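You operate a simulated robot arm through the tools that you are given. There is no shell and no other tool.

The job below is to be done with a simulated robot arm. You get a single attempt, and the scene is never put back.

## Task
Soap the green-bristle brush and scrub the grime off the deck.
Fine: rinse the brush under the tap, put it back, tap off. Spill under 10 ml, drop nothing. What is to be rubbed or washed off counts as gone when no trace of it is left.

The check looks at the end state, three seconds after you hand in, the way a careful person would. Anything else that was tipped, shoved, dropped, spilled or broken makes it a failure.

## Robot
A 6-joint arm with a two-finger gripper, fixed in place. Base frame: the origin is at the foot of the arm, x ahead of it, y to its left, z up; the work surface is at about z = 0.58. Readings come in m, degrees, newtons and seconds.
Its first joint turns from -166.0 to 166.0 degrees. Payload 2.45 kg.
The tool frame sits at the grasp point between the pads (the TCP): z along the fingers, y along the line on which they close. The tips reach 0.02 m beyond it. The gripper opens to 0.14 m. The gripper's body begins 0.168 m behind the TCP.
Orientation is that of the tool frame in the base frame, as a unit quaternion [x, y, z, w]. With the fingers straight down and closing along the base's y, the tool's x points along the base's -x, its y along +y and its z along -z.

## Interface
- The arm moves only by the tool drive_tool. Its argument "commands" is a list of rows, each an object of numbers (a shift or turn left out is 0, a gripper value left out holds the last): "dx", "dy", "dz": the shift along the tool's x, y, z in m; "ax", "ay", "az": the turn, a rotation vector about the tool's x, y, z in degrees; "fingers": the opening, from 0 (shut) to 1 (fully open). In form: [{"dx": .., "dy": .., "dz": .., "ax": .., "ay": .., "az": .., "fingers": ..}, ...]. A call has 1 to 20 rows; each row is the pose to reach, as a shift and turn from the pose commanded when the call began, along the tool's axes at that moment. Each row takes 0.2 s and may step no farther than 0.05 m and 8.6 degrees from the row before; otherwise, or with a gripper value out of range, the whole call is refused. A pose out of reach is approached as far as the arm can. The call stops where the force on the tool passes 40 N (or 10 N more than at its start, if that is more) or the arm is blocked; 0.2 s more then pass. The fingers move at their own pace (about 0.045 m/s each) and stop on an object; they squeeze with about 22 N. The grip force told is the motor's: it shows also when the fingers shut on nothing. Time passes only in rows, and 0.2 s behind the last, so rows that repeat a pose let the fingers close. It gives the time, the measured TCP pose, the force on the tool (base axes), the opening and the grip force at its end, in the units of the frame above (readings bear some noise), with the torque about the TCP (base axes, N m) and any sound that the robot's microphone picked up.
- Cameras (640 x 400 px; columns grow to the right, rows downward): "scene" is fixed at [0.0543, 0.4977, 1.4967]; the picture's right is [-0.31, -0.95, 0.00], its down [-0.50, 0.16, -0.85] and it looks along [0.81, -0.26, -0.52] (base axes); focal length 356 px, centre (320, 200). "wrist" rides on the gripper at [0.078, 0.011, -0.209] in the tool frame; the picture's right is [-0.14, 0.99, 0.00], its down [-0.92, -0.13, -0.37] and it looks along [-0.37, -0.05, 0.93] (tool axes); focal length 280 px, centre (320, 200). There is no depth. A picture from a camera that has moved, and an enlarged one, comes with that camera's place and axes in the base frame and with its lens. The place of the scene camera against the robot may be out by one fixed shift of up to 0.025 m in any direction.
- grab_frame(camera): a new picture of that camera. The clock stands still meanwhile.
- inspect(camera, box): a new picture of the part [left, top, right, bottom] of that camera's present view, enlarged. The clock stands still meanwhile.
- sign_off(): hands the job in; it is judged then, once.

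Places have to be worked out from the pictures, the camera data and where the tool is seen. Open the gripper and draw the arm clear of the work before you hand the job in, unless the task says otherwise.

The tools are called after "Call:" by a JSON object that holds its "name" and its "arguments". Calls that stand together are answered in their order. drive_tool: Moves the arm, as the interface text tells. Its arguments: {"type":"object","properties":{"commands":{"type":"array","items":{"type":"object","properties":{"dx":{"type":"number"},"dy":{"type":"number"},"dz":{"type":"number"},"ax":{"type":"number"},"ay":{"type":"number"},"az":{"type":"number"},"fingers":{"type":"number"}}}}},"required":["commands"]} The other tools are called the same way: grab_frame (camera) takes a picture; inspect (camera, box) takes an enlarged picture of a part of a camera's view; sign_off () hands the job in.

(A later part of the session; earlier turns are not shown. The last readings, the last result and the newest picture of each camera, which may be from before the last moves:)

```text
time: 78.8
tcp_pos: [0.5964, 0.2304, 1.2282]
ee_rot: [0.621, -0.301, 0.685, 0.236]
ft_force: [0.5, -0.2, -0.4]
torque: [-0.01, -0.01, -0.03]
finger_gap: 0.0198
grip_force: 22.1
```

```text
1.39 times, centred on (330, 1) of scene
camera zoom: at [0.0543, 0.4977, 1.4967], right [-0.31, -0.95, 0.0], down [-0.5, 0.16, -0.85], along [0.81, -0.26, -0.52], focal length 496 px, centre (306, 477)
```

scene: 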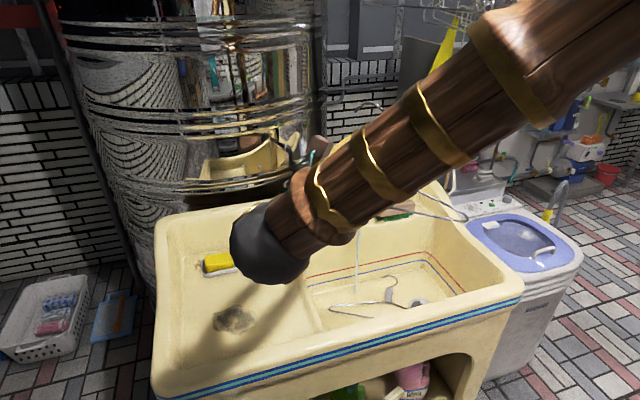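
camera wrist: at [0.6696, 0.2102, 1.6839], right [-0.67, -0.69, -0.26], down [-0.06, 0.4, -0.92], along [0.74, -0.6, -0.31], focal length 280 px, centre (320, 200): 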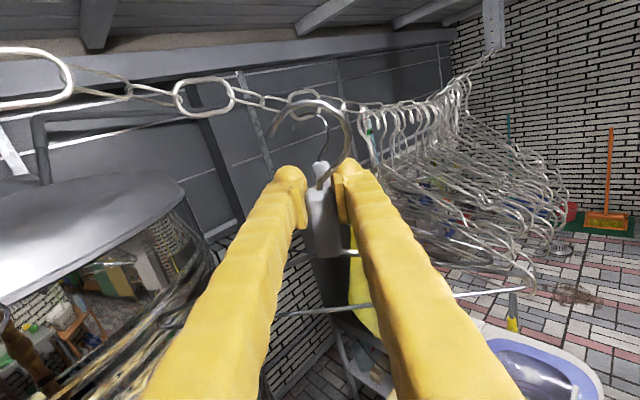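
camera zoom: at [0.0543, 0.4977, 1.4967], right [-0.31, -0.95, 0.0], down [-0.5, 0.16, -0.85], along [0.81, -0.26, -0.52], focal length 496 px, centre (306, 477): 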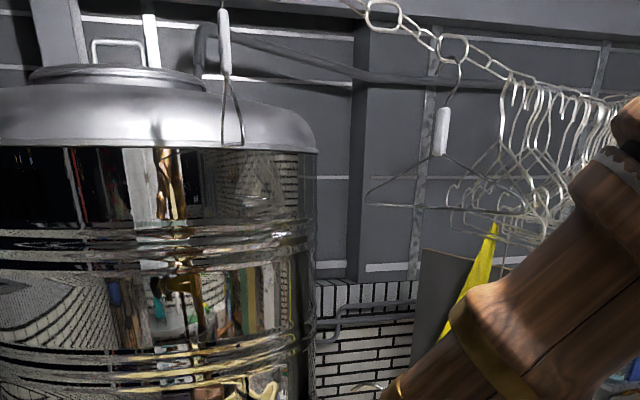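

The two hanging hangers are undisturbed. I tip the tool back to pointing down while lowering, ready to lay the hanger on the deck.

Call:
{"name": "drive_tool", "arguments": {"commands": [{"dx": -0.0165, "dy": 0.002, "dz": -0.001, "ax": -0.5, "ay": -7.73, "az": -0.43}, {"dx": -0.033, "dy": 0.004, "dz": -0.002, "ax": -1.0, "ay": -15.46, "az": -0.87}, {"dx": -0.0495, "dy": 0.006, "dz": -0.003, "ax": -1.49, "ay": -23.19, "az": -1.3}, {"dx": -0.066, "dy": 0.008, "dz": -0.003, "ax": -1.99, "ay": -30.91, "az": -1.73}, {"dx": -0.0825, "dy": 0.01, "dz": -0.004, "ax": -2.49, "ay": -38.64, "az": -2.17}, {"dx": -0.099, "dy": 0.012, "dz": -0.005, "ax": -2.99, "ay": -46.37, "az": -2.6}, {"dx": -0.1155, "dy": 0.014, "dz": -0.006, "ax": -3.48, "ay": -54.1, "az": -3.03}, {"dx": -0.132, "dy": 0.016, "dz": -0.007, "ax": -3.98, "ay": -61.83, "az": -3.47}, {"dx": -0.1485, "dy": 0.018, "dz": -0.008, "ax": -4.48, "ay": -69.56, "az": -3.9}, {"dx": -0.165, "dy": 0.02, "dz": -0.008, "ax": -4.98, "ay": -77.28, "az": -4.33}, {"dx": -0.1815, "dy": 0.022, "dz": -0.009, "ax": -5.47, "ay": -85.01, "az": -4.77}, {"dx": -0.198, "dy": 0.0246, "dz": -0.01, "ax": -5.97, "ay": -92.74, "az": -5.2}, {"dx": -0.198, "dy": 0.0246, "dz": -0.01, "ax": -5.97, "ay": -92.74, "az": -5.2}]}}

Call:
{"name": "grab_frame", "arguments": {"camera": "scene"}}

Call:
{"name": "grab_frame", "arguments": {"camera": "wrist"}}

```text
time: 81.6
tcp_pos: [0.5997, 0.2307, 1.0301]
ee_rot: [0.924, -0.383, -0.001, 0.0]
ft_force: [0.6, 0.4, -0.2]
torque: [-0.02, 0.0, -0.02]
finger_gap: 0.0196
grip_force: 21.5
```

```text
taken
```

scene: 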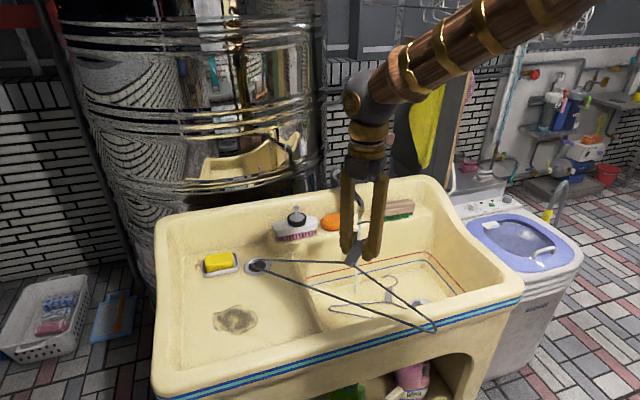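

```text
taken
camera wrist: at [0.6466, 0.1679, 1.2406], right [-0.8, -0.6, 0.0], down [-0.56, 0.74, 0.37], along [-0.23, 0.29, -0.93], focal length 280 px, centre (320, 200)
```

wrist: 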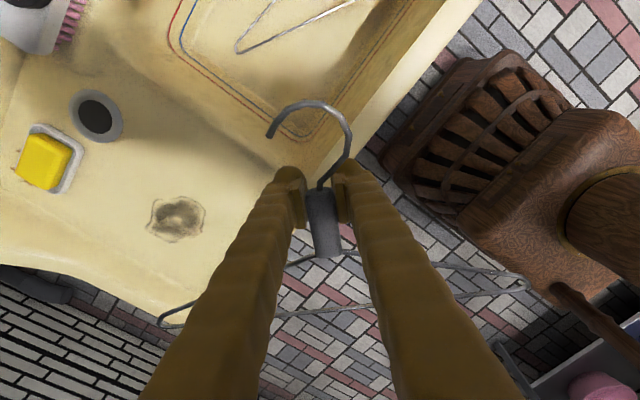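

I will stash the hanger with its bar on the free right-hand strip of the deck and its neck overhanging the basin edge: out of the way of soap and stain, stable, and easy to re-grip. I turn 45° and move over that spot.

Call:
{"name": "drive_tool", "arguments": {"commands": [{"dx": 0.022, "dy": -0.0286, "dz": 0.013, "az": 7.5}, {"dx": 0.0441, "dy": -0.0573, "dz": 0.026, "az": 15}, {"dx": 0.0661, "dy": -0.0859, "dz": 0.04, "az": 22.5}, {"dx": 0.0881, "dy": -0.1145, "dz": 0.053, "az": 30}, {"dx": 0.1102, "dy": -0.1432, "dz": 0.066, "az": 37.5}, {"dx": 0.1322, "dy": -0.1718, "dz": 0.08, "az": 45}, {"dx": 0.1322, "dy": -0.1718, "dz": 0.11, "az": 45}, {"dx": 0.1322, "dy": -0.1718, "dz": 0.15, "az": 45}, {"dx": 0.1322, "dy": -0.1718, "dz": 0.18, "az": 45}, {"dx": 0.1322, "dy": -0.1718, "dz": 0.18, "az": 45}]}}

Call:
{"name": "grab_frame", "arguments": {"camera": "wrist"}}

Call:
{"name": "grab_frame", "arguments": {"camera": "scene"}}

```text
time: 83.8
tcp_pos: [0.8123, 0.2578, 0.8511]
ee_rot: [-0.706, 0.708, 0.001, -0.002]
ft_force: [0.1, -0.2, -0.5]
torque: [-0.03, 0.01, 0.01]
finger_gap: 0.0195
grip_force: 21.8
```

```text
taken
camera wrist: at [0.8012, 0.1795, 1.0603], right [-0.99, 0.14, 0.0], down [0.13, 0.92, 0.37], along [0.05, 0.36, -0.93], focal length 280 px, centre (320, 200)
```

wrist: 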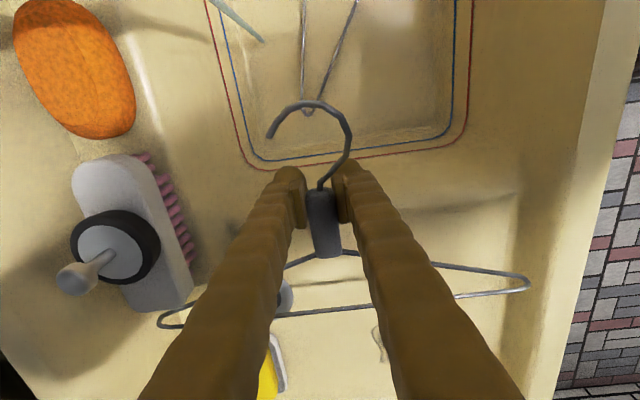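

```text
taken
```

scene: 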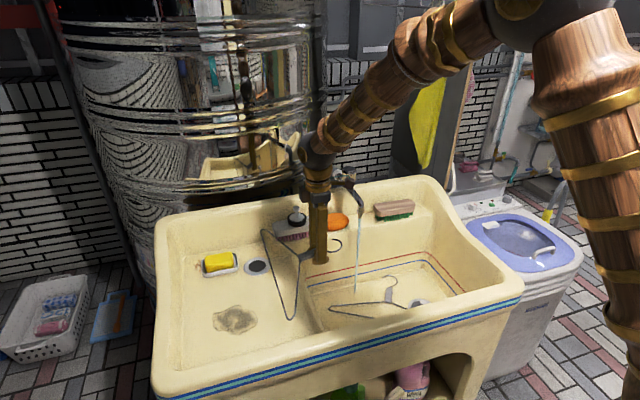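

From the picture the hanger tilts so its bar is about 36 mm below the grip, at y ≈ 0.40, just clear of the pink brush's end. I lower until the bar rests on the deck.

Call:
{"name": "drive_tool", "arguments": {"commands": [{"dx": -0.006, "dy": 0.01, "dz": 0.015}, {"dx": -0.006, "dy": 0.01, "dz": 0.03}, {"dx": -0.006, "dy": 0.01, "dz": 0.042}, {"dx": -0.006, "dy": 0.01, "dz": 0.05}, {"dx": -0.006, "dy": 0.01, "dz": 0.056}, {"dx": -0.006, "dy": 0.01, "dz": 0.056}]}}

Call:
{"name": "grab_frame", "arguments": {"camera": "wrist"}}

Call:
{"name": "inspect", "arguments": {"camera": "scene", "box": [210, 190, 370, 340]}}

```text
time: 85.2
tcp_pos: [0.8046, 0.2645, 0.7941]
ee_rot: [-0.706, 0.708, 0.001, -0.002]
ft_force: [-0.6, -0.2, -0.1]
torque: [0.01, -0.01, 0.0]
finger_gap: 0.0196
grip_force: 21.5
```

```text
taken
camera wrist: at [0.7926, 0.1864, 1.0042], right [-0.99, 0.14, 0.0], down [0.13, 0.92, 0.37], along [0.05, 0.36, -0.93], focal length 280 px, centre (320, 200)
```

wrist: 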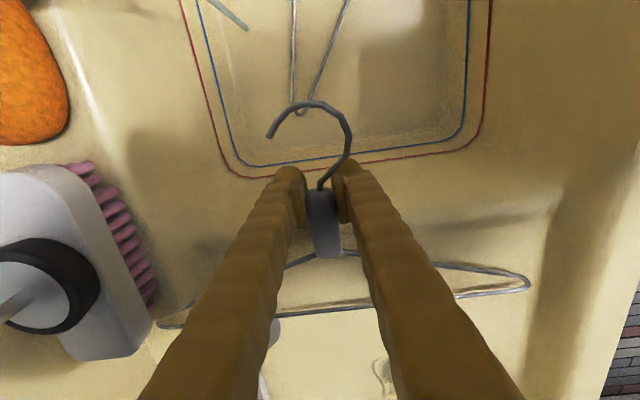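

```text
2.67 times, centred on (290, 265) of scene
camera zoom: at [0.0543, 0.4977, 1.4967], right [-0.31, -0.95, 0.0], down [-0.5, 0.16, -0.85], along [0.81, -0.26, -0.52], focal length 951 px, centre (400, 27)
```

zoom: 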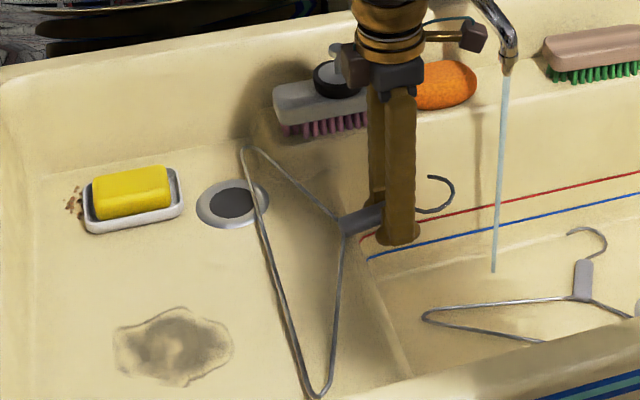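

The bar is practically on the deck. I lower another 10 mm so the arms come near the ridge, then open gently.

Call:
{"name": "drive_tool", "arguments": {"commands": [{"dz": 0.004}, {"dz": 0.008}, {"dz": 0.011}, {"dz": 0.011, "fingers": 0.2}, {"dz": 0.011, "fingers": 0.28}, {"dz": 0.011, "fingers": 0.35}, {"dz": 0.011, "fingers": 0.35}, {"dz": 0.011, "fingers": 0.35}]}}

Call:
{"name": "inspect", "arguments": {"camera": "scene", "box": [210, 190, 370, 340]}}

Call:
{"name": "grab_frame", "arguments": {"camera": "wrist"}}

```text
time: 87.0
tcp_pos: [0.8028, 0.2642, 0.7834]
ee_rot: [-0.707, 0.707, 0.001, -0.002]
ft_force: [-0.4, -0.2, -0.7]
torque: [0.01, 0.01, -0.02]
finger_gap: 0.0491
grip_force: 0.0
```

```text
2.67 times, centred on (290, 265) of scene
camera zoom: at [0.0543, 0.4977, 1.4967], right [-0.31, -0.95, 0.0], down [-0.5, 0.16, -0.85], along [0.81, -0.26, -0.52], focal length 951 px, centre (400, 27)
```

zoom: 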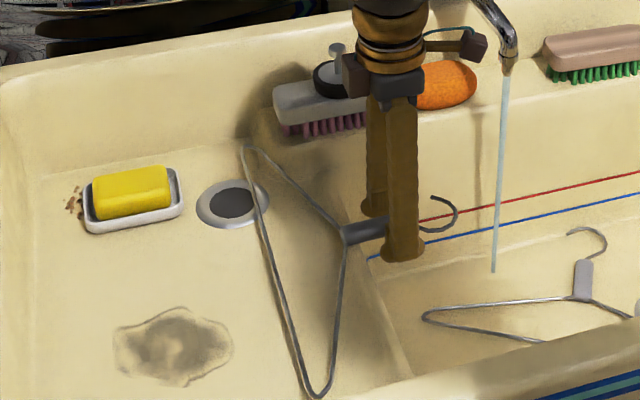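

```text
taken
camera wrist: at [0.7916, 0.1862, 0.993], right [-0.99, 0.14, 0.0], down [0.13, 0.92, 0.37], along [0.05, 0.36, -0.93], focal length 280 px, centre (320, 200)
```

wrist: 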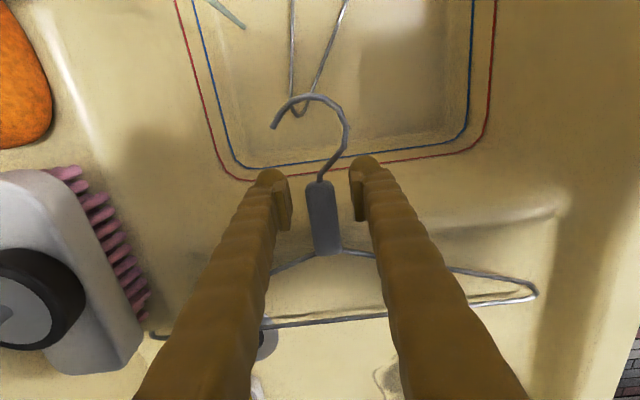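

The hanger lies stable with its neck over the basin edge, clear of soap and stain. Now the main job: I rise, pass in front of the tap at z ≈ 1.0 and go over the green brush with a 0.063 m gap.

Call:
{"name": "drive_tool", "arguments": {"commands": [{"dz": -0.045}, {"dz": -0.09}, {"dz": -0.135}, {"dz": -0.18}, {"dx": 0.02, "dz": -0.215}, {"dx": 0.065, "dz": -0.217, "fingers": 0.45}, {"dx": 0.11, "dz": -0.217}, {"dx": 0.155, "dz": -0.217}, {"dx": 0.2, "dz": -0.217}, {"dx": 0.245, "dz": -0.217}, {"dx": 0.29, "dz": -0.217}, {"dx": 0.33, "dy": -0.02, "dz": -0.217, "az": 1}, {"dx": 0.346, "dy": -0.06, "dz": -0.217, "az": 2.9}, {"dx": 0.346, "dy": -0.105, "dz": -0.217, "az": 2.9}, {"dx": 0.346, "dy": -0.15, "dz": -0.217, "az": 2.9}, {"dx": 0.346, "dy": -0.1765, "dz": -0.19, "az": 2.9}, {"dx": 0.346, "dy": -0.1765, "dz": -0.15, "az": 2.9}, {"dx": 0.346, "dy": -0.1765, "dz": -0.115, "az": 2.9}, {"dx": 0.346, "dy": -0.1765, "dz": -0.112, "az": 2.9}]}}

Call:
{"name": "inspect", "arguments": {"camera": "wrist", "box": [220, 70, 420, 250]}}

Call:
{"name": "grab_frame", "arguments": {"camera": "scene"}}

```text
time: 91.0
tcp_pos: [0.9797, -0.0817, 0.8959]
ee_rot: [-0.688, 0.726, 0.0, -0.001]
ft_force: [-0.4, -0.1, -0.2]
torque: [-0.01, 0.0, -0.03]
finger_gap: 0.063
grip_force: 0.1
```

```text
2.22 times, centred on (320, 160) of wrist
camera zoom: at [0.9652, -0.1597, 1.1046], right [-0.98, 0.19, 0.0], down [0.18, 0.91, 0.37], along [0.07, 0.36, -0.93], focal length 623 px, centre (320, 289)
```

zoom: 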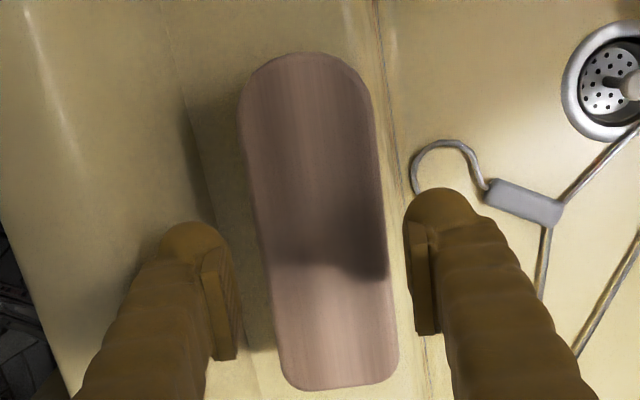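

```text
taken
```

scene: 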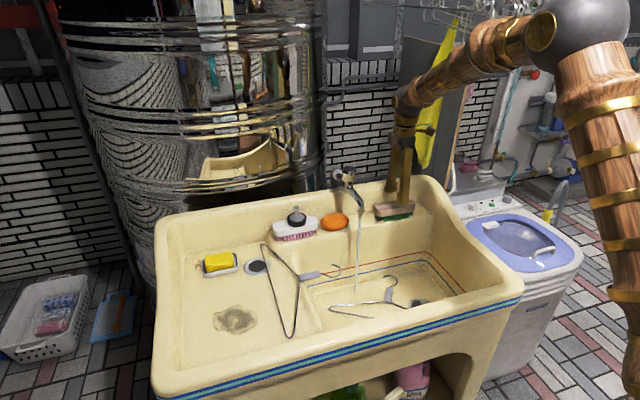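

The brush is centred between the fingers (centre x ≈ 0.981). I descend to the known grip height and close.

Call:
{"name": "drive_tool", "arguments": {"commands": [{"dz": 0.012}, {"dz": 0.024}, {"dz": 0.036}, {"dz": 0.0445}, {"dz": 0.0445, "fingers": 0.38}, {"dz": 0.0445, "fingers": 0.3}, {"dz": 0.0445, "fingers": 0.3}, {"dz": 0.0445, "fingers": 0.3}, {"dz": 0.0445, "fingers": 0.3}]}}

```text
time: 93.0
tcp_pos: [0.979, -0.081, 0.8514]
ee_rot: [-0.688, 0.725, 0.0, -0.002]
ft_force: [-0.8, 0.1, -0.2]
torque: [0.0, 0.0, 0.01]
finger_gap: 0.0546
grip_force: 22.4
```

The brush is gripped again. I lift it to z ≈ 1.0 and carry it in front of the tap towards the deck, staying low under the overhead hangers.

Call:
{"name": "drive_tool", "arguments": {"commands": [{"dz": -0.02}, {"dz": -0.06}, {"dz": -0.105}, {"dz": -0.15}, {"dx": -0.005, "dy": 0.0466, "dz": -0.15}, {"dx": -0.01, "dy": 0.0931, "dz": -0.15}, {"dx": -0.015, "dy": 0.1397, "dz": -0.15}, {"dx": -0.0203, "dy": 0.1863, "dz": -0.15}, {"dx": -0.0669, "dy": 0.1888, "dz": -0.15}, {"dx": -0.1135, "dy": 0.1912, "dz": -0.15}, {"dx": -0.1601, "dy": 0.1937, "dz": -0.15}, {"dx": -0.2067, "dy": 0.1961, "dz": -0.15}, {"dx": -0.2533, "dy": 0.1985, "dz": -0.15}, {"dx": -0.2999, "dy": 0.201, "dz": -0.15}, {"dx": -0.3465, "dy": 0.2034, "dz": -0.15}, {"dx": -0.3931, "dy": 0.2059, "dz": -0.15}, {"dx": -0.4397, "dy": 0.2083, "dz": -0.15}]}}

Call:
{"name": "drive_tool", "arguments": {"commands": [{"dx": -0.0345, "dy": -0.0272}, {"dx": -0.0689, "dy": -0.0545}, {"dx": -0.1034, "dy": -0.0817}, {"dx": -0.1378, "dy": -0.109}, {"dx": -0.1723, "dy": -0.1362}, {"dx": -0.1723, "dy": -0.1362, "dz": 0.04}, {"dx": -0.1723, "dy": -0.1362, "dz": 0.08}, {"dx": -0.1723, "dy": -0.1362, "dz": 0.11}, {"dx": -0.1723, "dy": -0.1362, "dz": 0.11}]}}

Call:
{"name": "grab_frame", "arguments": {"camera": "wrist"}}

Call:
{"name": "inspect", "arguments": {"camera": "scene", "box": [160, 170, 340, 310]}}

```text
time: 96.6
tcp_pos: [0.7923, 0.3698, 1.0035]
ee_rot: [-0.688, 0.725, 0.0, -0.002]
ft_force: [-0.8, -1.2, -1.1]
torque: [-0.03, 0.02, 0.02]
finger_gap: 0.0548
grip_force: 22.0
```

```text
time: 98.6
tcp_pos: [0.939, 0.533, 0.8906]
ee_rot: [-0.689, 0.725, 0.001, -0.002]
ft_force: [-0.1, 0.1, -1.8]
torque: [0.0, -0.03, -0.01]
finger_gap: 0.0551
grip_force: 22.0
```

```text
taken
camera wrist: at [0.9238, 0.4556, 1.1004], right [-0.98, 0.19, 0.0], down [0.18, 0.91, 0.37], along [0.07, 0.36, -0.93], focal length 280 px, centre (320, 200)
```

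wrist: 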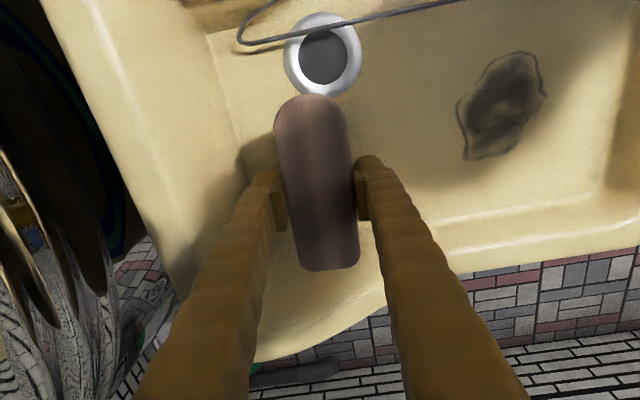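

```text
2.86 times, centred on (250, 240) of scene
camera zoom: at [0.0543, 0.4977, 1.4967], right [-0.31, -0.95, 0.0], down [-0.5, 0.16, -0.85], along [0.81, -0.26, -0.52], focal length 1019 px, centre (520, 86)
```

zoom: 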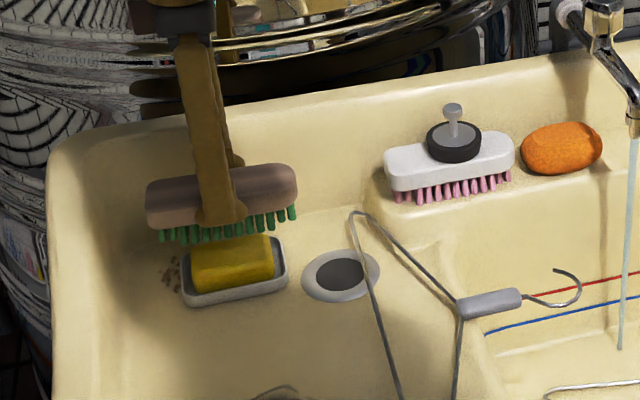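

The brush is over the soap, bristles about 5 cm above it. I lower close to contact and read the force.

Call:
{"name": "drive_tool", "arguments": {"commands": [{"dx": -0.003, "dy": -0.004, "dz": 0.02}, {"dx": -0.003, "dy": -0.004, "dz": 0.035}, {"dx": -0.003, "dy": -0.004, "dz": 0.043}, {"dx": -0.003, "dy": -0.004, "dz": 0.046}, {"dx": -0.003, "dy": -0.004, "dz": 0.046}]}}

Call:
{"name": "inspect", "arguments": {"camera": "scene", "box": [180, 210, 300, 300]}}

```text
time: 99.8
tcp_pos: [0.942, 0.5369, 0.8465]
ee_rot: [-0.688, 0.726, 0.001, 0.0]
ft_force: [1.7, 0.9, 16.9]
torque: [0.02, -0.03, 0.0]
finger_gap: 0.0549
grip_force: 22.0
```

```text
4.44 times, centred on (240, 255) of scene
camera zoom: at [0.0543, 0.4977, 1.4967], right [-0.31, -0.95, 0.0], down [-0.5, 0.16, -0.85], along [0.81, -0.26, -0.52], focal length 1585 px, centre (676, -44)
```

zoom: 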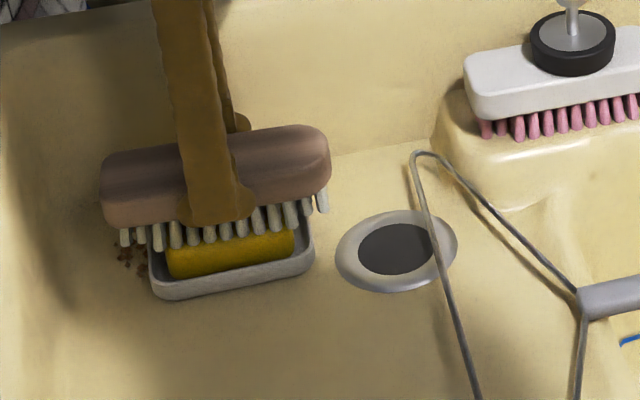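

The bristles have turned whitish with soap and the dish has not moved. I lift off, go over the stain and lower to just above the deck.

Call:
{"name": "drive_tool", "arguments": {"commands": [{"dz": -0.015}, {"dz": -0.04}, {"dz": -0.075}, {"dx": 0.006, "dy": 0.04, "dz": -0.075}, {"dx": 0.012, "dy": 0.085, "dz": -0.075}, {"dx": 0.018, "dy": 0.13, "dz": -0.075}, {"dx": 0.024, "dy": 0.175, "dz": -0.075}, {"dx": 0.03, "dy": 0.2205, "dz": -0.075}, {"dx": 0.03, "dy": 0.2205, "dz": -0.04}, {"dx": 0.03, "dy": 0.2205, "dz": 0.0}, {"dx": 0.03, "dy": 0.2205, "dz": 0.028}, {"dx": 0.03, "dy": 0.2205, "dz": 0.028}]}}

Call:
{"name": "inspect", "arguments": {"camera": "scene", "box": [170, 220, 330, 345]}}

Call:
{"name": "grab_frame", "arguments": {"camera": "wrist"}}

```text
time: 102.4
tcp_pos: [0.7231, 0.5177, 0.8184]
ee_rot: [-0.689, 0.725, 0.0, -0.003]
ft_force: [0.0, -0.5, -0.8]
torque: [0.02, -0.05, 0.01]
finger_gap: 0.0551
grip_force: 22.1
```

```text
3.20 times, centred on (250, 282) of scene
camera zoom: at [0.0543, 0.4977, 1.4967], right [-0.31, -0.95, 0.0], down [-0.5, 0.16, -0.85], along [0.81, -0.26, -0.52], focal length 1141 px, centre (544, -64)
```

zoom: 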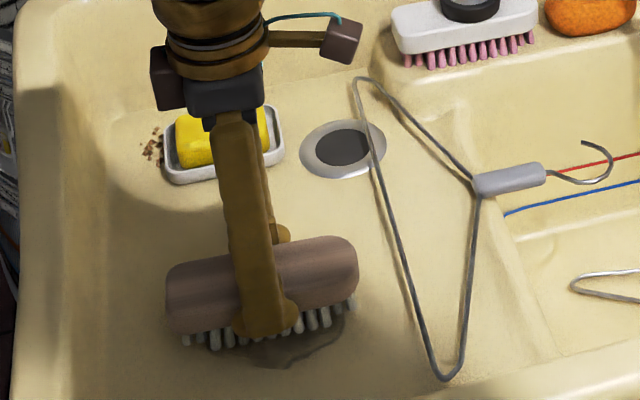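

```text
taken
camera wrist: at [0.7081, 0.44, 1.0274], right [-0.98, 0.19, 0.0], down [0.18, 0.91, 0.37], along [0.07, 0.36, -0.93], focal length 280 px, centre (320, 200)
```

wrist: 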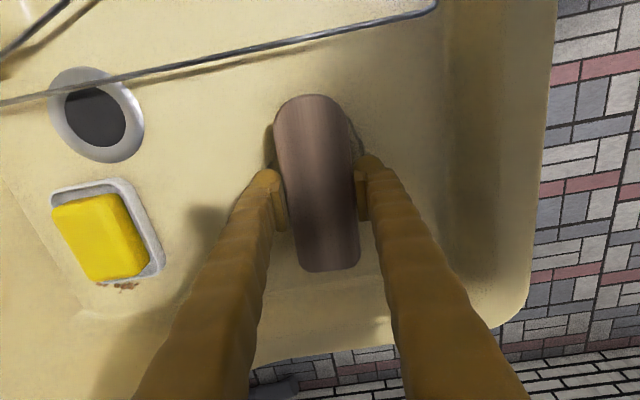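

The brush is centred over the stain. I lower by small steps to find the deck contact.

Call:
{"name": "drive_tool", "arguments": {"commands": [{"dz": 0.004}, {"dz": 0.007}, {"dz": 0.009}, {"dz": 0.009}]}}

```text
time: 103.4
tcp_pos: [0.7221, 0.5168, 0.8083]
ee_rot: [-0.688, 0.725, 0.001, -0.001]
ft_force: [-3.7, 2.2, 13.2]
torque: [0.03, 0.23, 0.01]
finger_gap: 0.0549
grip_force: 21.3
```

Contact at TCP z ≈ 0.808 with about 13 N. I scrub back and forth along x over the whole stain.

Call:
{"name": "drive_tool", "arguments": {"commands": [{"dy": 0.02}, {"dy": 0.045}, {"dy": 0.025}, {"dy": 0.0}, {"dy": -0.025}, {"dy": -0.05}, {"dy": -0.025}, {"dy": 0.0}, {"dy": 0.025}, {"dy": 0.045}, {"dy": 0.025, "dx": 0.008}, {"dy": 0.0, "dx": 0.012}, {"dy": -0.025, "dx": 0.012}, {"dy": -0.05, "dx": 0.012}, {"dy": -0.025, "dx": -0.008}, {"dy": 0.0, "dx": -0.012}, {"dy": 0.025, "dx": -0.012}, {"dy": 0.045, "dx": -0.012}, {"dy": 0.025, "dx": 0.0}, {"dy": 0.0}]}}

Call:
{"name": "inspect", "arguments": {"camera": "scene", "box": [170, 220, 330, 345]}}

```text
time: 107.6
tcp_pos: [0.7215, 0.5169, 0.809]
ee_rot: [-0.688, 0.725, 0.0, -0.002]
ft_force: [0.5, 0.6, -0.5]
torque: [-0.03, -0.02, 0.03]
finger_gap: 0.0549
grip_force: 22.6
```

```text
3.20 times, centred on (250, 282) of scene
camera zoom: at [0.0543, 0.4977, 1.4967], right [-0.31, -0.95, 0.0], down [-0.5, 0.16, -0.85], along [0.81, -0.26, -0.52], focal length 1141 px, centre (544, -64)
```

zoom: 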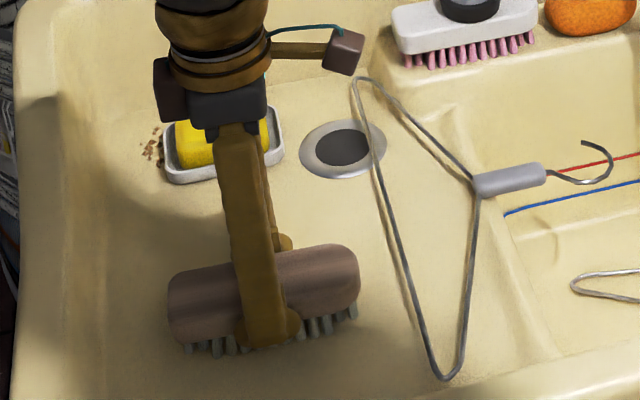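

No stain shows around the brush any more. I lift it and look at the deck underneath from both cameras.

Call:
{"name": "drive_tool", "arguments": {"commands": [{"dz": -0.03}, {"dz": -0.07}, {"dz": -0.11, "dy": -0.03}, {"dz": -0.14, "dy": -0.07}, {"dz": -0.14, "dy": -0.11}, {"dz": -0.14, "dy": -0.11}]}}

Call:
{"name": "inspect", "arguments": {"camera": "scene", "box": [170, 220, 330, 345]}}

Call:
{"name": "grab_frame", "arguments": {"camera": "wrist"}}

Call:
{"name": "inspect", "arguments": {"camera": "scene", "box": [180, 170, 300, 260]}}

```text
time: 109.0
tcp_pos: [0.8314, 0.5076, 0.9472]
ee_rot: [-0.688, 0.726, 0.001, -0.002]
ft_force: [-0.3, -0.4, -1.5]
torque: [0.01, -0.03, 0.01]
finger_gap: 0.0551
grip_force: 22.6
```

```text
3.20 times, centred on (250, 282) of scene
camera zoom: at [0.0543, 0.4977, 1.4967], right [-0.31, -0.95, 0.0], down [-0.5, 0.16, -0.85], along [0.81, -0.26, -0.52], focal length 1141 px, centre (544, -64)
```

zoom: 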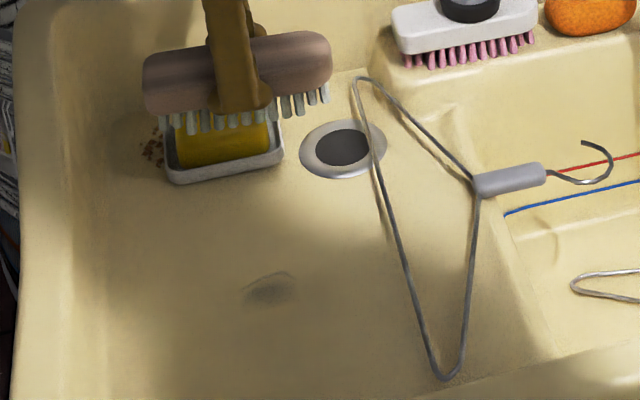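

```text
taken
camera wrist: at [0.8154, 0.4313, 1.1581], right [-0.98, 0.19, 0.0], down [0.18, 0.91, 0.37], along [0.07, 0.36, -0.93], focal length 280 px, centre (320, 200)
```

wrist: 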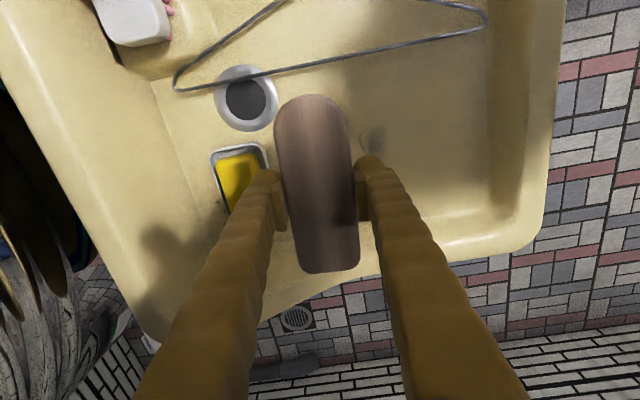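

```text
4.44 times, centred on (240, 215) of scene
camera zoom: at [0.0543, 0.4977, 1.4967], right [-0.31, -0.95, 0.0], down [-0.5, 0.16, -0.85], along [0.81, -0.26, -0.52], focal length 1585 px, centre (676, 133)
```

zoom: 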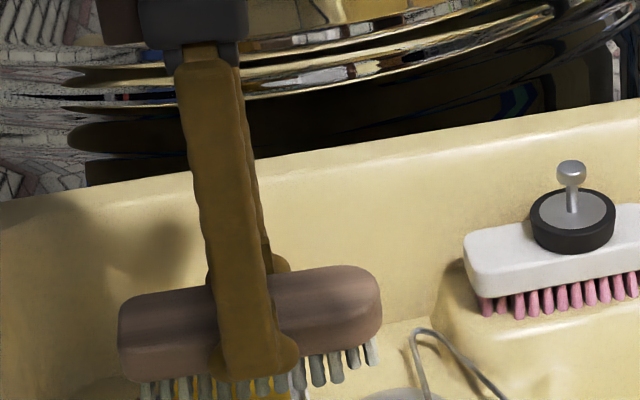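

Only a small remnant is left at about [0.757, 0.514], where the deck falls away slightly towards its drain. I go back there and find contact again.

Call:
{"name": "drive_tool", "arguments": {"commands": [{"dx": -0.005, "dy": 0.04}, {"dx": -0.007, "dy": 0.074, "dz": 0.04}, {"dx": -0.007, "dy": 0.074, "dz": 0.08}, {"dx": -0.007, "dy": 0.074, "dz": 0.115}, {"dx": -0.007, "dy": 0.074, "dz": 0.132}, {"dx": -0.007, "dy": 0.074, "dz": 0.139}, {"dx": -0.007, "dy": 0.074, "dz": 0.142}, {"dx": -0.007, "dy": 0.074, "dz": 0.142}]}}

```text
refused: row 2 steps farther than a row can; nothing moved
```

The second row was too long; I resend with smaller steps.

Call:
{"name": "drive_tool", "arguments": {"commands": [{"dx": -0.005, "dy": 0.04}, {"dx": -0.007, "dy": 0.074, "dz": 0.025}, {"dx": -0.007, "dy": 0.074, "dz": 0.065}, {"dx": -0.007, "dy": 0.074, "dz": 0.105}, {"dx": -0.007, "dy": 0.074, "dz": 0.13}, {"dx": -0.007, "dy": 0.074, "dz": 0.138}, {"dx": -0.007, "dy": 0.074, "dz": 0.142}, {"dx": -0.007, "dy": 0.074, "dz": 0.142}]}}

```text
time: 110.8
tcp_pos: [0.7577, 0.5214, 0.8062]
ee_rot: [-0.689, 0.725, 0.001, 0.0]
ft_force: [-1.0, -0.9, 17.1]
torque: [-0.01, 0.0, 0.0]
finger_gap: 0.0551
grip_force: 22.1
```

Contact with 17 N. I scrub this spot with shorter strokes, following the slight slope.

Call:
{"name": "drive_tool", "arguments": {"commands": [{"dy": -0.015, "dz": 0.0005}, {"dy": -0.03, "dz": 0.001}, {"dy": -0.01, "dz": 0.0005}, {"dy": 0.01}, {"dy": 0.03, "dz": -0.001}, {"dy": 0.01}, {"dy": -0.01, "dz": 0.0005}, {"dy": -0.03, "dz": 0.0015}, {"dy": -0.01, "dz": 0.001, "dx": 0.01}, {"dy": 0.01, "dz": 0.0005, "dx": 0.01}, {"dy": 0.03, "dz": 0.0, "dx": 0.01}, {"dy": 0.01, "dz": 0.0005, "dx": -0.01}, {"dy": -0.01, "dz": 0.001, "dx": -0.01}, {"dy": -0.03, "dz": 0.0015, "dx": -0.01}, {"dy": -0.01, "dz": 0.001}, {"dy": 0.015, "dz": 0.0005}, {"dy": 0.0, "dz": 0.0005}]}}

Call:
{"name": "drive_tool", "arguments": {"commands": [{"dz": -0.03}, {"dz": -0.07}, {"dz": -0.11, "dy": -0.03}, {"dz": -0.14, "dy": -0.065}, {"dz": -0.14, "dy": -0.1}, {"dz": -0.14, "dy": -0.1}]}}

Call:
{"name": "inspect", "arguments": {"camera": "scene", "box": [190, 270, 310, 350]}}

Call:
{"name": "grab_frame", "arguments": {"camera": "wrist"}}

```text
time: 114.4
tcp_pos: [0.7597, 0.5211, 0.8069]
ee_rot: [-0.688, 0.725, 0.0, -0.001]
ft_force: [0.0, -0.1, -0.9]
torque: [0.03, 0.03, 0.01]
finger_gap: 0.055
grip_force: 21.8
```

```text
time: 115.8
tcp_pos: [0.8613, 0.5156, 0.9451]
ee_rot: [-0.688, 0.726, 0.0, -0.002]
ft_force: [-0.6, -0.4, -1.5]
torque: [0.01, 0.0, 0.03]
finger_gap: 0.0549
grip_force: 22.0
```

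```text
5.00 times, centred on (250, 310) of scene
camera zoom: at [0.0543, 0.4977, 1.4967], right [-0.31, -0.95, 0.0], down [-0.5, 0.16, -0.85], along [0.81, -0.26, -0.52], focal length 1783 px, centre (670, -350)
```

zoom: 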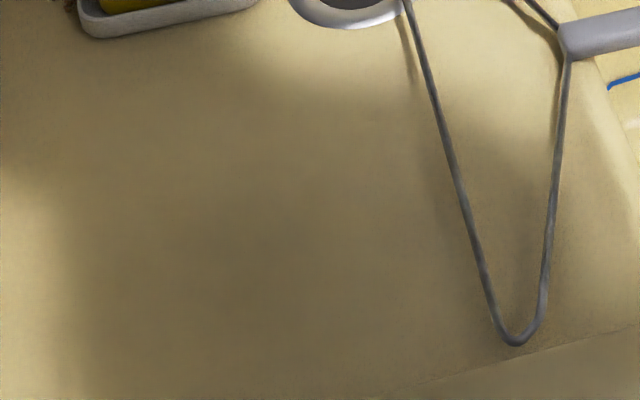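

```text
taken
camera wrist: at [0.8456, 0.4384, 1.1544], right [-0.98, 0.19, 0.0], down [0.18, 0.91, 0.37], along [0.07, 0.36, -0.93], focal length 280 px, centre (320, 200)
```

wrist: 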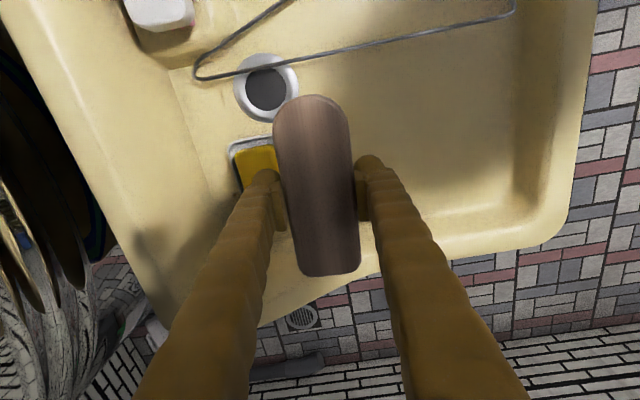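

The deck shows no trace of the stain. Next the rinse: I carry the soapy brush over the basin and stop just left of the water stream (x ≈ 0.885, y ≈ 0.10), below the nozzle height.

Call:
{"name": "drive_tool", "arguments": {"commands": [{"dx": 0.034, "dy": 0.018, "dz": -0.01}, {"dx": 0.069, "dy": 0.036, "dz": -0.02}, {"dx": 0.103, "dy": 0.0547, "dz": -0.03}, {"dx": 0.146, "dy": 0.052, "dz": -0.03}, {"dx": 0.189, "dy": 0.05, "dz": -0.03}, {"dx": 0.232, "dy": 0.048, "dz": -0.03}, {"dx": 0.27, "dy": 0.046, "dz": -0.03}, {"dx": 0.3027, "dy": 0.0442, "dz": -0.03}, {"dx": 0.3, "dy": 0.002, "dz": -0.03}, {"dx": 0.2983, "dy": -0.0397, "dz": -0.03}, {"dx": 0.2983, "dy": -0.0397, "dz": 0.015}, {"dx": 0.2983, "dy": -0.0397, "dz": 0.06}, {"dx": 0.2983, "dy": -0.0397, "dz": 0.1}, {"dx": 0.2983, "dy": -0.0397, "dz": 0.1}]}}

Call:
{"name": "grab_frame", "arguments": {"camera": "wrist"}}

Call:
{"name": "inspect", "arguments": {"camera": "scene", "box": [250, 160, 450, 320]}}

```text
time: 118.8
tcp_pos: [0.8808, 0.2189, 0.8409]
ee_rot: [-0.689, 0.725, 0.0, -0.001]
ft_force: [0.2, -0.2, -0.5]
torque: [0.01, 0.04, 0.0]
finger_gap: 0.0551
grip_force: 21.9
```

```text
taken
camera wrist: at [0.8661, 0.1409, 1.0506], right [-0.98, 0.19, 0.0], down [0.18, 0.91, 0.37], along [0.07, 0.36, -0.93], focal length 280 px, centre (320, 200)
```

wrist: 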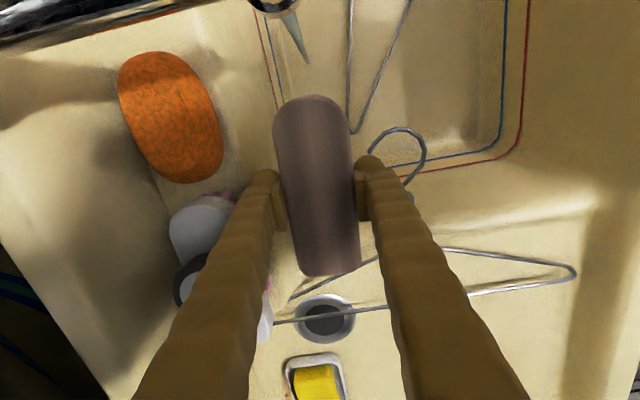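

```text
2.50 times, centred on (350, 240) of scene
camera zoom: at [0.0543, 0.4977, 1.4967], right [-0.31, -0.95, 0.0], down [-0.5, 0.16, -0.85], along [0.81, -0.26, -0.52], focal length 891 px, centre (245, 100)
```

zoom: 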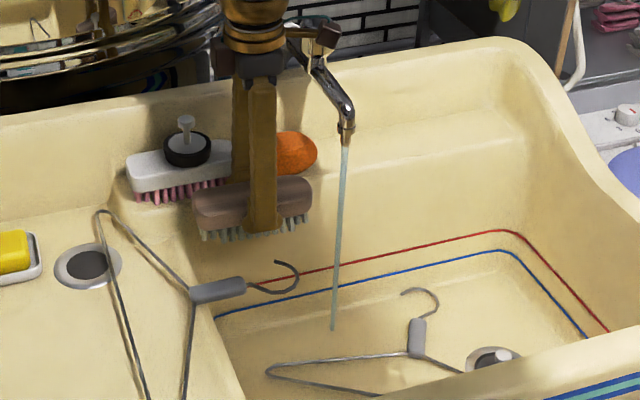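

The stream is at about [0.879, 0.103]. I slide the brush's near end slowly into the stream, keeping the fingers clear of the spout.

Call:
{"name": "drive_tool", "arguments": {"commands": [{"dx": 0.015}, {"dx": 0.03}, {"dx": 0.045}, {"dx": 0.058}, {"dx": 0.066}, {"dx": 0.066}, {"dx": 0.066}, {"dx": 0.066}, {"dx": 0.066}]}}

Call:
{"name": "inspect", "arguments": {"camera": "scene", "box": [250, 160, 450, 320]}}

Call:
{"name": "inspect", "arguments": {"camera": "scene", "box": [310, 180, 390, 260]}}

```text
time: 120.8
tcp_pos: [0.8789, 0.1496, 0.844]
ee_rot: [-0.688, 0.725, 0.002, -0.001]
ft_force: [0.4, 0.3, -0.7]
torque: [0.01, 0.0, -0.02]
finger_gap: 0.0549
grip_force: 22.2
```

```text
2.50 times, centred on (350, 240) of scene
camera zoom: at [0.0543, 0.4977, 1.4967], right [-0.31, -0.95, 0.0], down [-0.5, 0.16, -0.85], along [0.81, -0.26, -0.52], focal length 891 px, centre (245, 100)
```

zoom: 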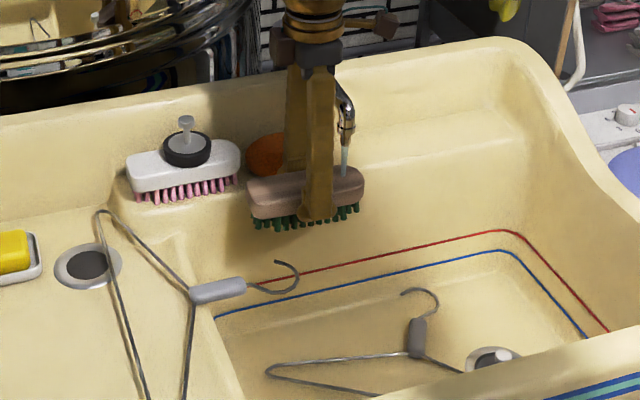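

```text
5.00 times, centred on (350, 220) of scene
camera zoom: at [0.0543, 0.4977, 1.4967], right [-0.31, -0.95, 0.0], down [-0.5, 0.16, -0.85], along [0.81, -0.26, -0.52], focal length 1783 px, centre (170, 100)
```

zoom: 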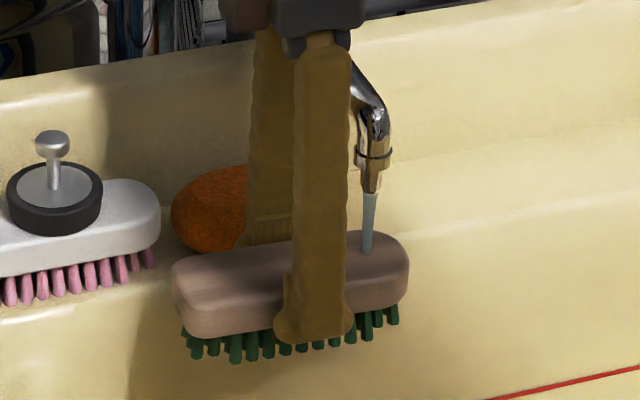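

The bristles are dark green again as the water runs over the brush. I keep it under the stream a few seconds longer with small movements.

Call:
{"name": "drive_tool", "arguments": {"commands": [{"dy": 0.006}, {"dy": 0.012}, {"dy": 0.012}, {"dy": 0.006}, {"dy": 0.0}, {"dy": -0.006}, {"dy": -0.01}, {"dy": -0.01}, {"dy": -0.005}, {"dy": 0.0}, {"dx": -0.01}, {"dx": -0.02}, {"dx": -0.02}, {"dx": -0.01}, {"dx": 0.0}, {"dx": 0.0}, {"dx": 0.0}]}}

Call:
{"name": "drive_tool", "arguments": {"commands": [{"dx": -0.02}, {"dx": -0.045}, {"dx": -0.07}, {"dx": -0.07}, {"dx": -0.07}]}}

Call:
{"name": "inspect", "arguments": {"camera": "scene", "box": [290, 180, 390, 260]}}

Call:
{"name": "grab_frame", "arguments": {"camera": "scene"}}

```text
time: 124.4
tcp_pos: [0.8791, 0.1497, 0.8471]
ee_rot: [-0.688, 0.725, 0.001, -0.002]
ft_force: [0.0, 0.3, -0.6]
torque: [0.03, -0.01, -0.02]
finger_gap: 0.0551
grip_force: 22.5
```

```text
time: 125.6
tcp_pos: [0.8825, 0.2194, 0.8465]
ee_rot: [-0.688, 0.726, 0.001, -0.003]
ft_force: [0.4, 0.2, -0.3]
torque: [0.0, 0.01, 0.01]
finger_gap: 0.0551
grip_force: 21.7
```

```text
5.00 times, centred on (340, 220) of scene
camera zoom: at [0.0543, 0.4977, 1.4967], right [-0.31, -0.95, 0.0], down [-0.5, 0.16, -0.85], along [0.81, -0.26, -0.52], focal length 1783 px, centre (220, 100)
```

zoom: 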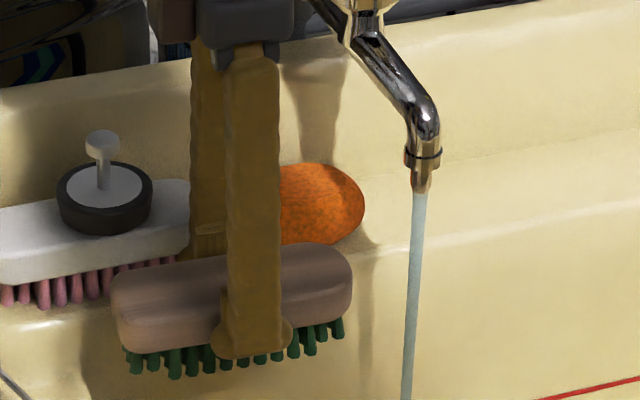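

```text
taken
```

scene: 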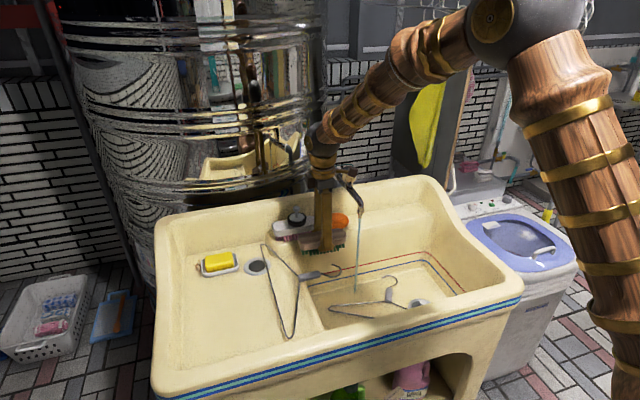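

The brush is clean and green. I carry it back in front of the tap and over its place on the ledge.

Call:
{"name": "drive_tool", "arguments": {"commands": [{"dz": -0.04}, {"dz": -0.08}, {"dz": -0.12}, {"dz": -0.15}, {"dx": 0.0024, "dy": 0.0462, "dz": -0.15}, {"dx": 0.0048, "dy": 0.0924, "dz": -0.15}, {"dx": 0.0477, "dy": 0.0902, "dz": -0.15}, {"dx": 0.0907, "dy": 0.0879, "dz": -0.15}, {"dx": 0.1336, "dy": 0.0857, "dz": -0.15}, {"dx": 0.1765, "dy": 0.0834, "dz": -0.15}, {"dx": 0.2195, "dy": 0.0812, "dz": -0.15}, {"dx": 0.2624, "dy": 0.0789, "dz": -0.15}, {"dx": 0.3053, "dy": 0.0767, "dz": -0.15}, {"dx": 0.3033, "dy": 0.0389, "dz": -0.15}, {"dx": 0.3014, "dy": 0.0012, "dz": -0.15}, {"dx": 0.2994, "dy": -0.0366, "dz": -0.15}, {"dx": 0.2975, "dy": -0.0743, "dz": -0.15}, {"dx": 0.2955, "dy": -0.1121, "dz": -0.15}, {"dx": 0.2955, "dy": -0.1121, "dz": -0.11}, {"dx": 0.2955, "dy": -0.1121, "dz": -0.07}]}}

Call:
{"name": "inspect", "arguments": {"camera": "wrist", "box": [220, 70, 420, 250]}}

Call:
{"name": "inspect", "arguments": {"camera": "scene", "box": [340, 120, 450, 240]}}

```text
time: 129.8
tcp_pos: [0.9802, -0.0801, 0.9151]
ee_rot: [-0.688, 0.725, -0.001, -0.001]
ft_force: [-1.0, 0.0, -0.6]
torque: [0.0, -0.05, 0.02]
finger_gap: 0.0549
grip_force: 22.0
```

```text
2.22 times, centred on (320, 160) of wrist
camera zoom: at [0.9645, -0.1569, 1.1255], right [-0.98, 0.19, 0.0], down [0.18, 0.91, 0.37], along [0.07, 0.36, -0.93], focal length 623 px, centre (320, 289)
```

zoom: 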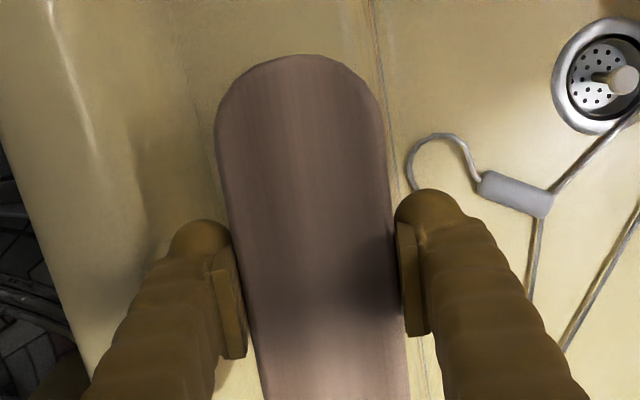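

```text
3.33 times, centred on (395, 180) of scene
camera zoom: at [0.0543, 0.4977, 1.4967], right [-0.31, -0.95, 0.0], down [-0.5, 0.16, -0.85], along [0.81, -0.26, -0.52], focal length 1188 px, centre (70, 267)
```

zoom: 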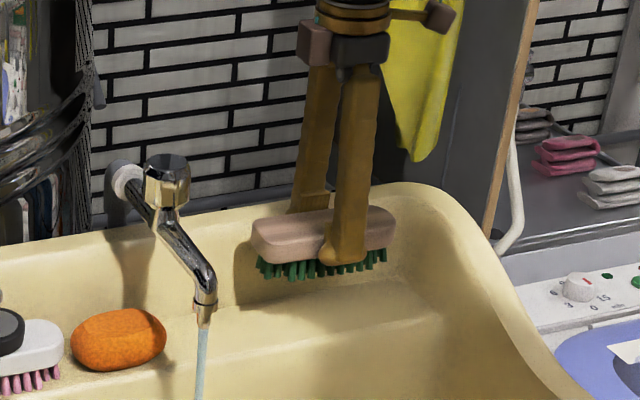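

I lower the brush to its resting height with the last millimetre corrections.

Call:
{"name": "drive_tool", "arguments": {"commands": [{"dx": 0.0015, "dy": 0.001, "dz": 0.02}, {"dx": 0.0023, "dy": 0.0014, "dz": 0.04}, {"dx": 0.0023, "dy": 0.0014, "dz": 0.053}, {"dx": 0.0023, "dy": 0.0014, "dz": 0.059}, {"dx": 0.0023, "dy": 0.0014, "dz": 0.062}, {"dx": 0.0023, "dy": 0.0014, "dz": 0.063}, {"dx": 0.0023, "dy": 0.0014, "dz": 0.063}]}}

```text
time: 131.4
tcp_pos: [0.9779, -0.081, 0.8519]
ee_rot: [-0.688, 0.725, 0.001, -0.002]
ft_force: [0.1, 0.1, -1.0]
torque: [0.03, 0.01, -0.01]
finger_gap: 0.055
grip_force: 22.1
```

Call:
{"name": "drive_tool", "arguments": {"commands": [{"dx": 0.001, "dz": 0.001}, {"dx": 0.001, "dz": 0.002}, {"dx": 0.001, "dz": 0.002}]}}

Call:
{"name": "inspect", "arguments": {"camera": "scene", "box": [360, 180, 440, 230]}}

```text
time: 132.2
tcp_pos: [0.9781, -0.0825, 0.8504]
ee_rot: [-0.688, 0.726, 0.0, -0.002]
ft_force: [-0.8, 0.1, -1.2]
torque: [0.0, 0.01, -0.01]
finger_gap: 0.0551
grip_force: 22.1
```

```text
8.00 times, centred on (400, 205) of scene
camera zoom: at [0.0543, 0.4977, 1.4967], right [-0.31, -0.95, 0.0], down [-0.5, 0.16, -0.85], along [0.81, -0.26, -0.52], focal length 2852 px, centre (-320, 160)
```

zoom: 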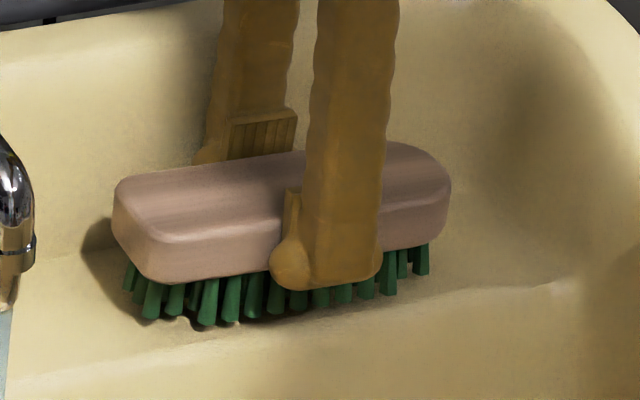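

The brush seems to sit a couple of millimetres higher in the grip now. I keep lowering in 1 mm steps until it rests.

Call:
{"name": "drive_tool", "arguments": {"commands": [{"dz": 0.001}, {"dz": 0.002}, {"dz": 0.003}, {"dz": 0.003}]}}

```text
time: 133.2
tcp_pos: [0.9773, -0.0828, 0.8476]
ee_rot: [-0.688, 0.725, 0.0, -0.002]
ft_force: [-0.3, 0.1, -1.3]
torque: [-0.03, -0.02, 0.03]
finger_gap: 0.055
grip_force: 22.1
```

Call:
{"name": "drive_tool", "arguments": {"commands": [{"dz": 0.001}, {"dz": 0.002}, {"dz": 0.003}, {"dz": 0.003}]}}

Call:
{"name": "inspect", "arguments": {"camera": "scene", "box": [360, 180, 440, 230]}}

```text
time: 134.2
tcp_pos: [0.9759, -0.0838, 0.8439]
ee_rot: [-0.689, 0.725, 0.0, -0.002]
ft_force: [0.3, 0.4, -1.4]
torque: [-0.02, 0.0, 0.01]
finger_gap: 0.0551
grip_force: 21.9
```

```text
8.00 times, centred on (400, 205) of scene
camera zoom: at [0.0543, 0.4977, 1.4967], right [-0.31, -0.95, 0.0], down [-0.5, 0.16, -0.85], along [0.81, -0.26, -0.52], focal length 2852 px, centre (-320, 160)
```

zoom: 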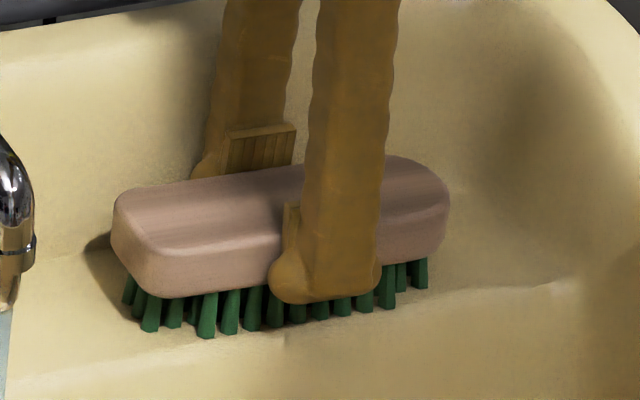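

Call:
{"name": "drive_tool", "arguments": {"commands": [{"dz": 0.001, "dy": -0.001}, {"dz": 0.002, "dy": -0.002}, {"dz": 0.003, "dy": -0.002}, {"dz": 0.003, "dy": -0.002}]}}

```text
time: 135.2
tcp_pos: [0.9799, -0.084, 0.8413]
ee_rot: [-0.689, 0.725, 0.0, -0.001]
ft_force: [3.0, -5.4, 16.5]
torque: [-0.01, -0.07, 0.01]
finger_gap: 0.0551
grip_force: 21.6
```

It rests now (16 N). I ease off, open just enough, and lift straight up.

Call:
{"name": "drive_tool", "arguments": {"commands": [{"dz": -0.0015}, {"dz": -0.0015, "fingers": 0.44}, {"dz": -0.0015, "fingers": 0.44}, {"dz": -0.0015, "fingers": 0.44}, {"dz": -0.012}, {"dz": -0.03}, {"dz": -0.055}, {"dz": -0.085}, {"dz": -0.12}, {"dz": -0.12}]}}

Call:
{"name": "inspect", "arguments": {"camera": "scene", "box": [340, 140, 440, 230]}}

Call:
{"name": "inspect", "arguments": {"camera": "wrist", "box": [220, 70, 420, 250]}}

```text
time: 137.4
tcp_pos: [0.9769, -0.0838, 0.9639]
ee_rot: [-0.688, 0.725, 0.0, -0.001]
ft_force: [0.7, -0.3, -0.6]
torque: [0.01, -0.02, -0.06]
finger_gap: 0.0616
grip_force: 0.2
```

```text
4.44 times, centred on (390, 185) of scene
camera zoom: at [0.0543, 0.4977, 1.4967], right [-0.31, -0.95, 0.0], down [-0.5, 0.16, -0.85], along [0.81, -0.26, -0.52], focal length 1585 px, centre (9, 267)
```

zoom: 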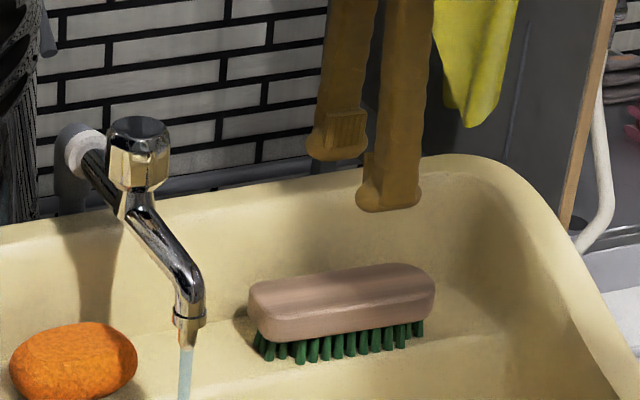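

```text
2.22 times, centred on (320, 160) of wrist
camera zoom: at [0.9623, -0.1607, 1.173], right [-0.98, 0.19, 0.0], down [0.18, 0.91, 0.37], along [0.07, 0.36, -0.93], focal length 623 px, centre (320, 289)
```

zoom: 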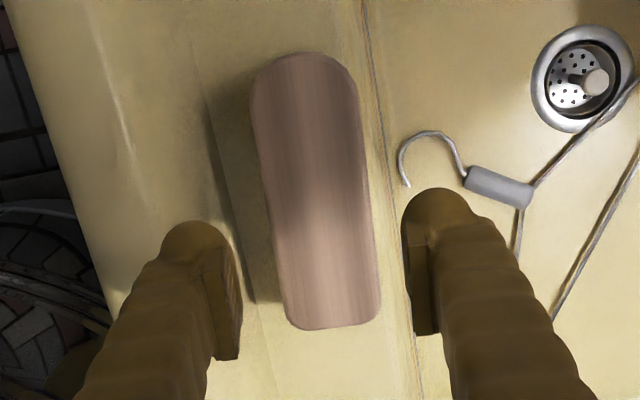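

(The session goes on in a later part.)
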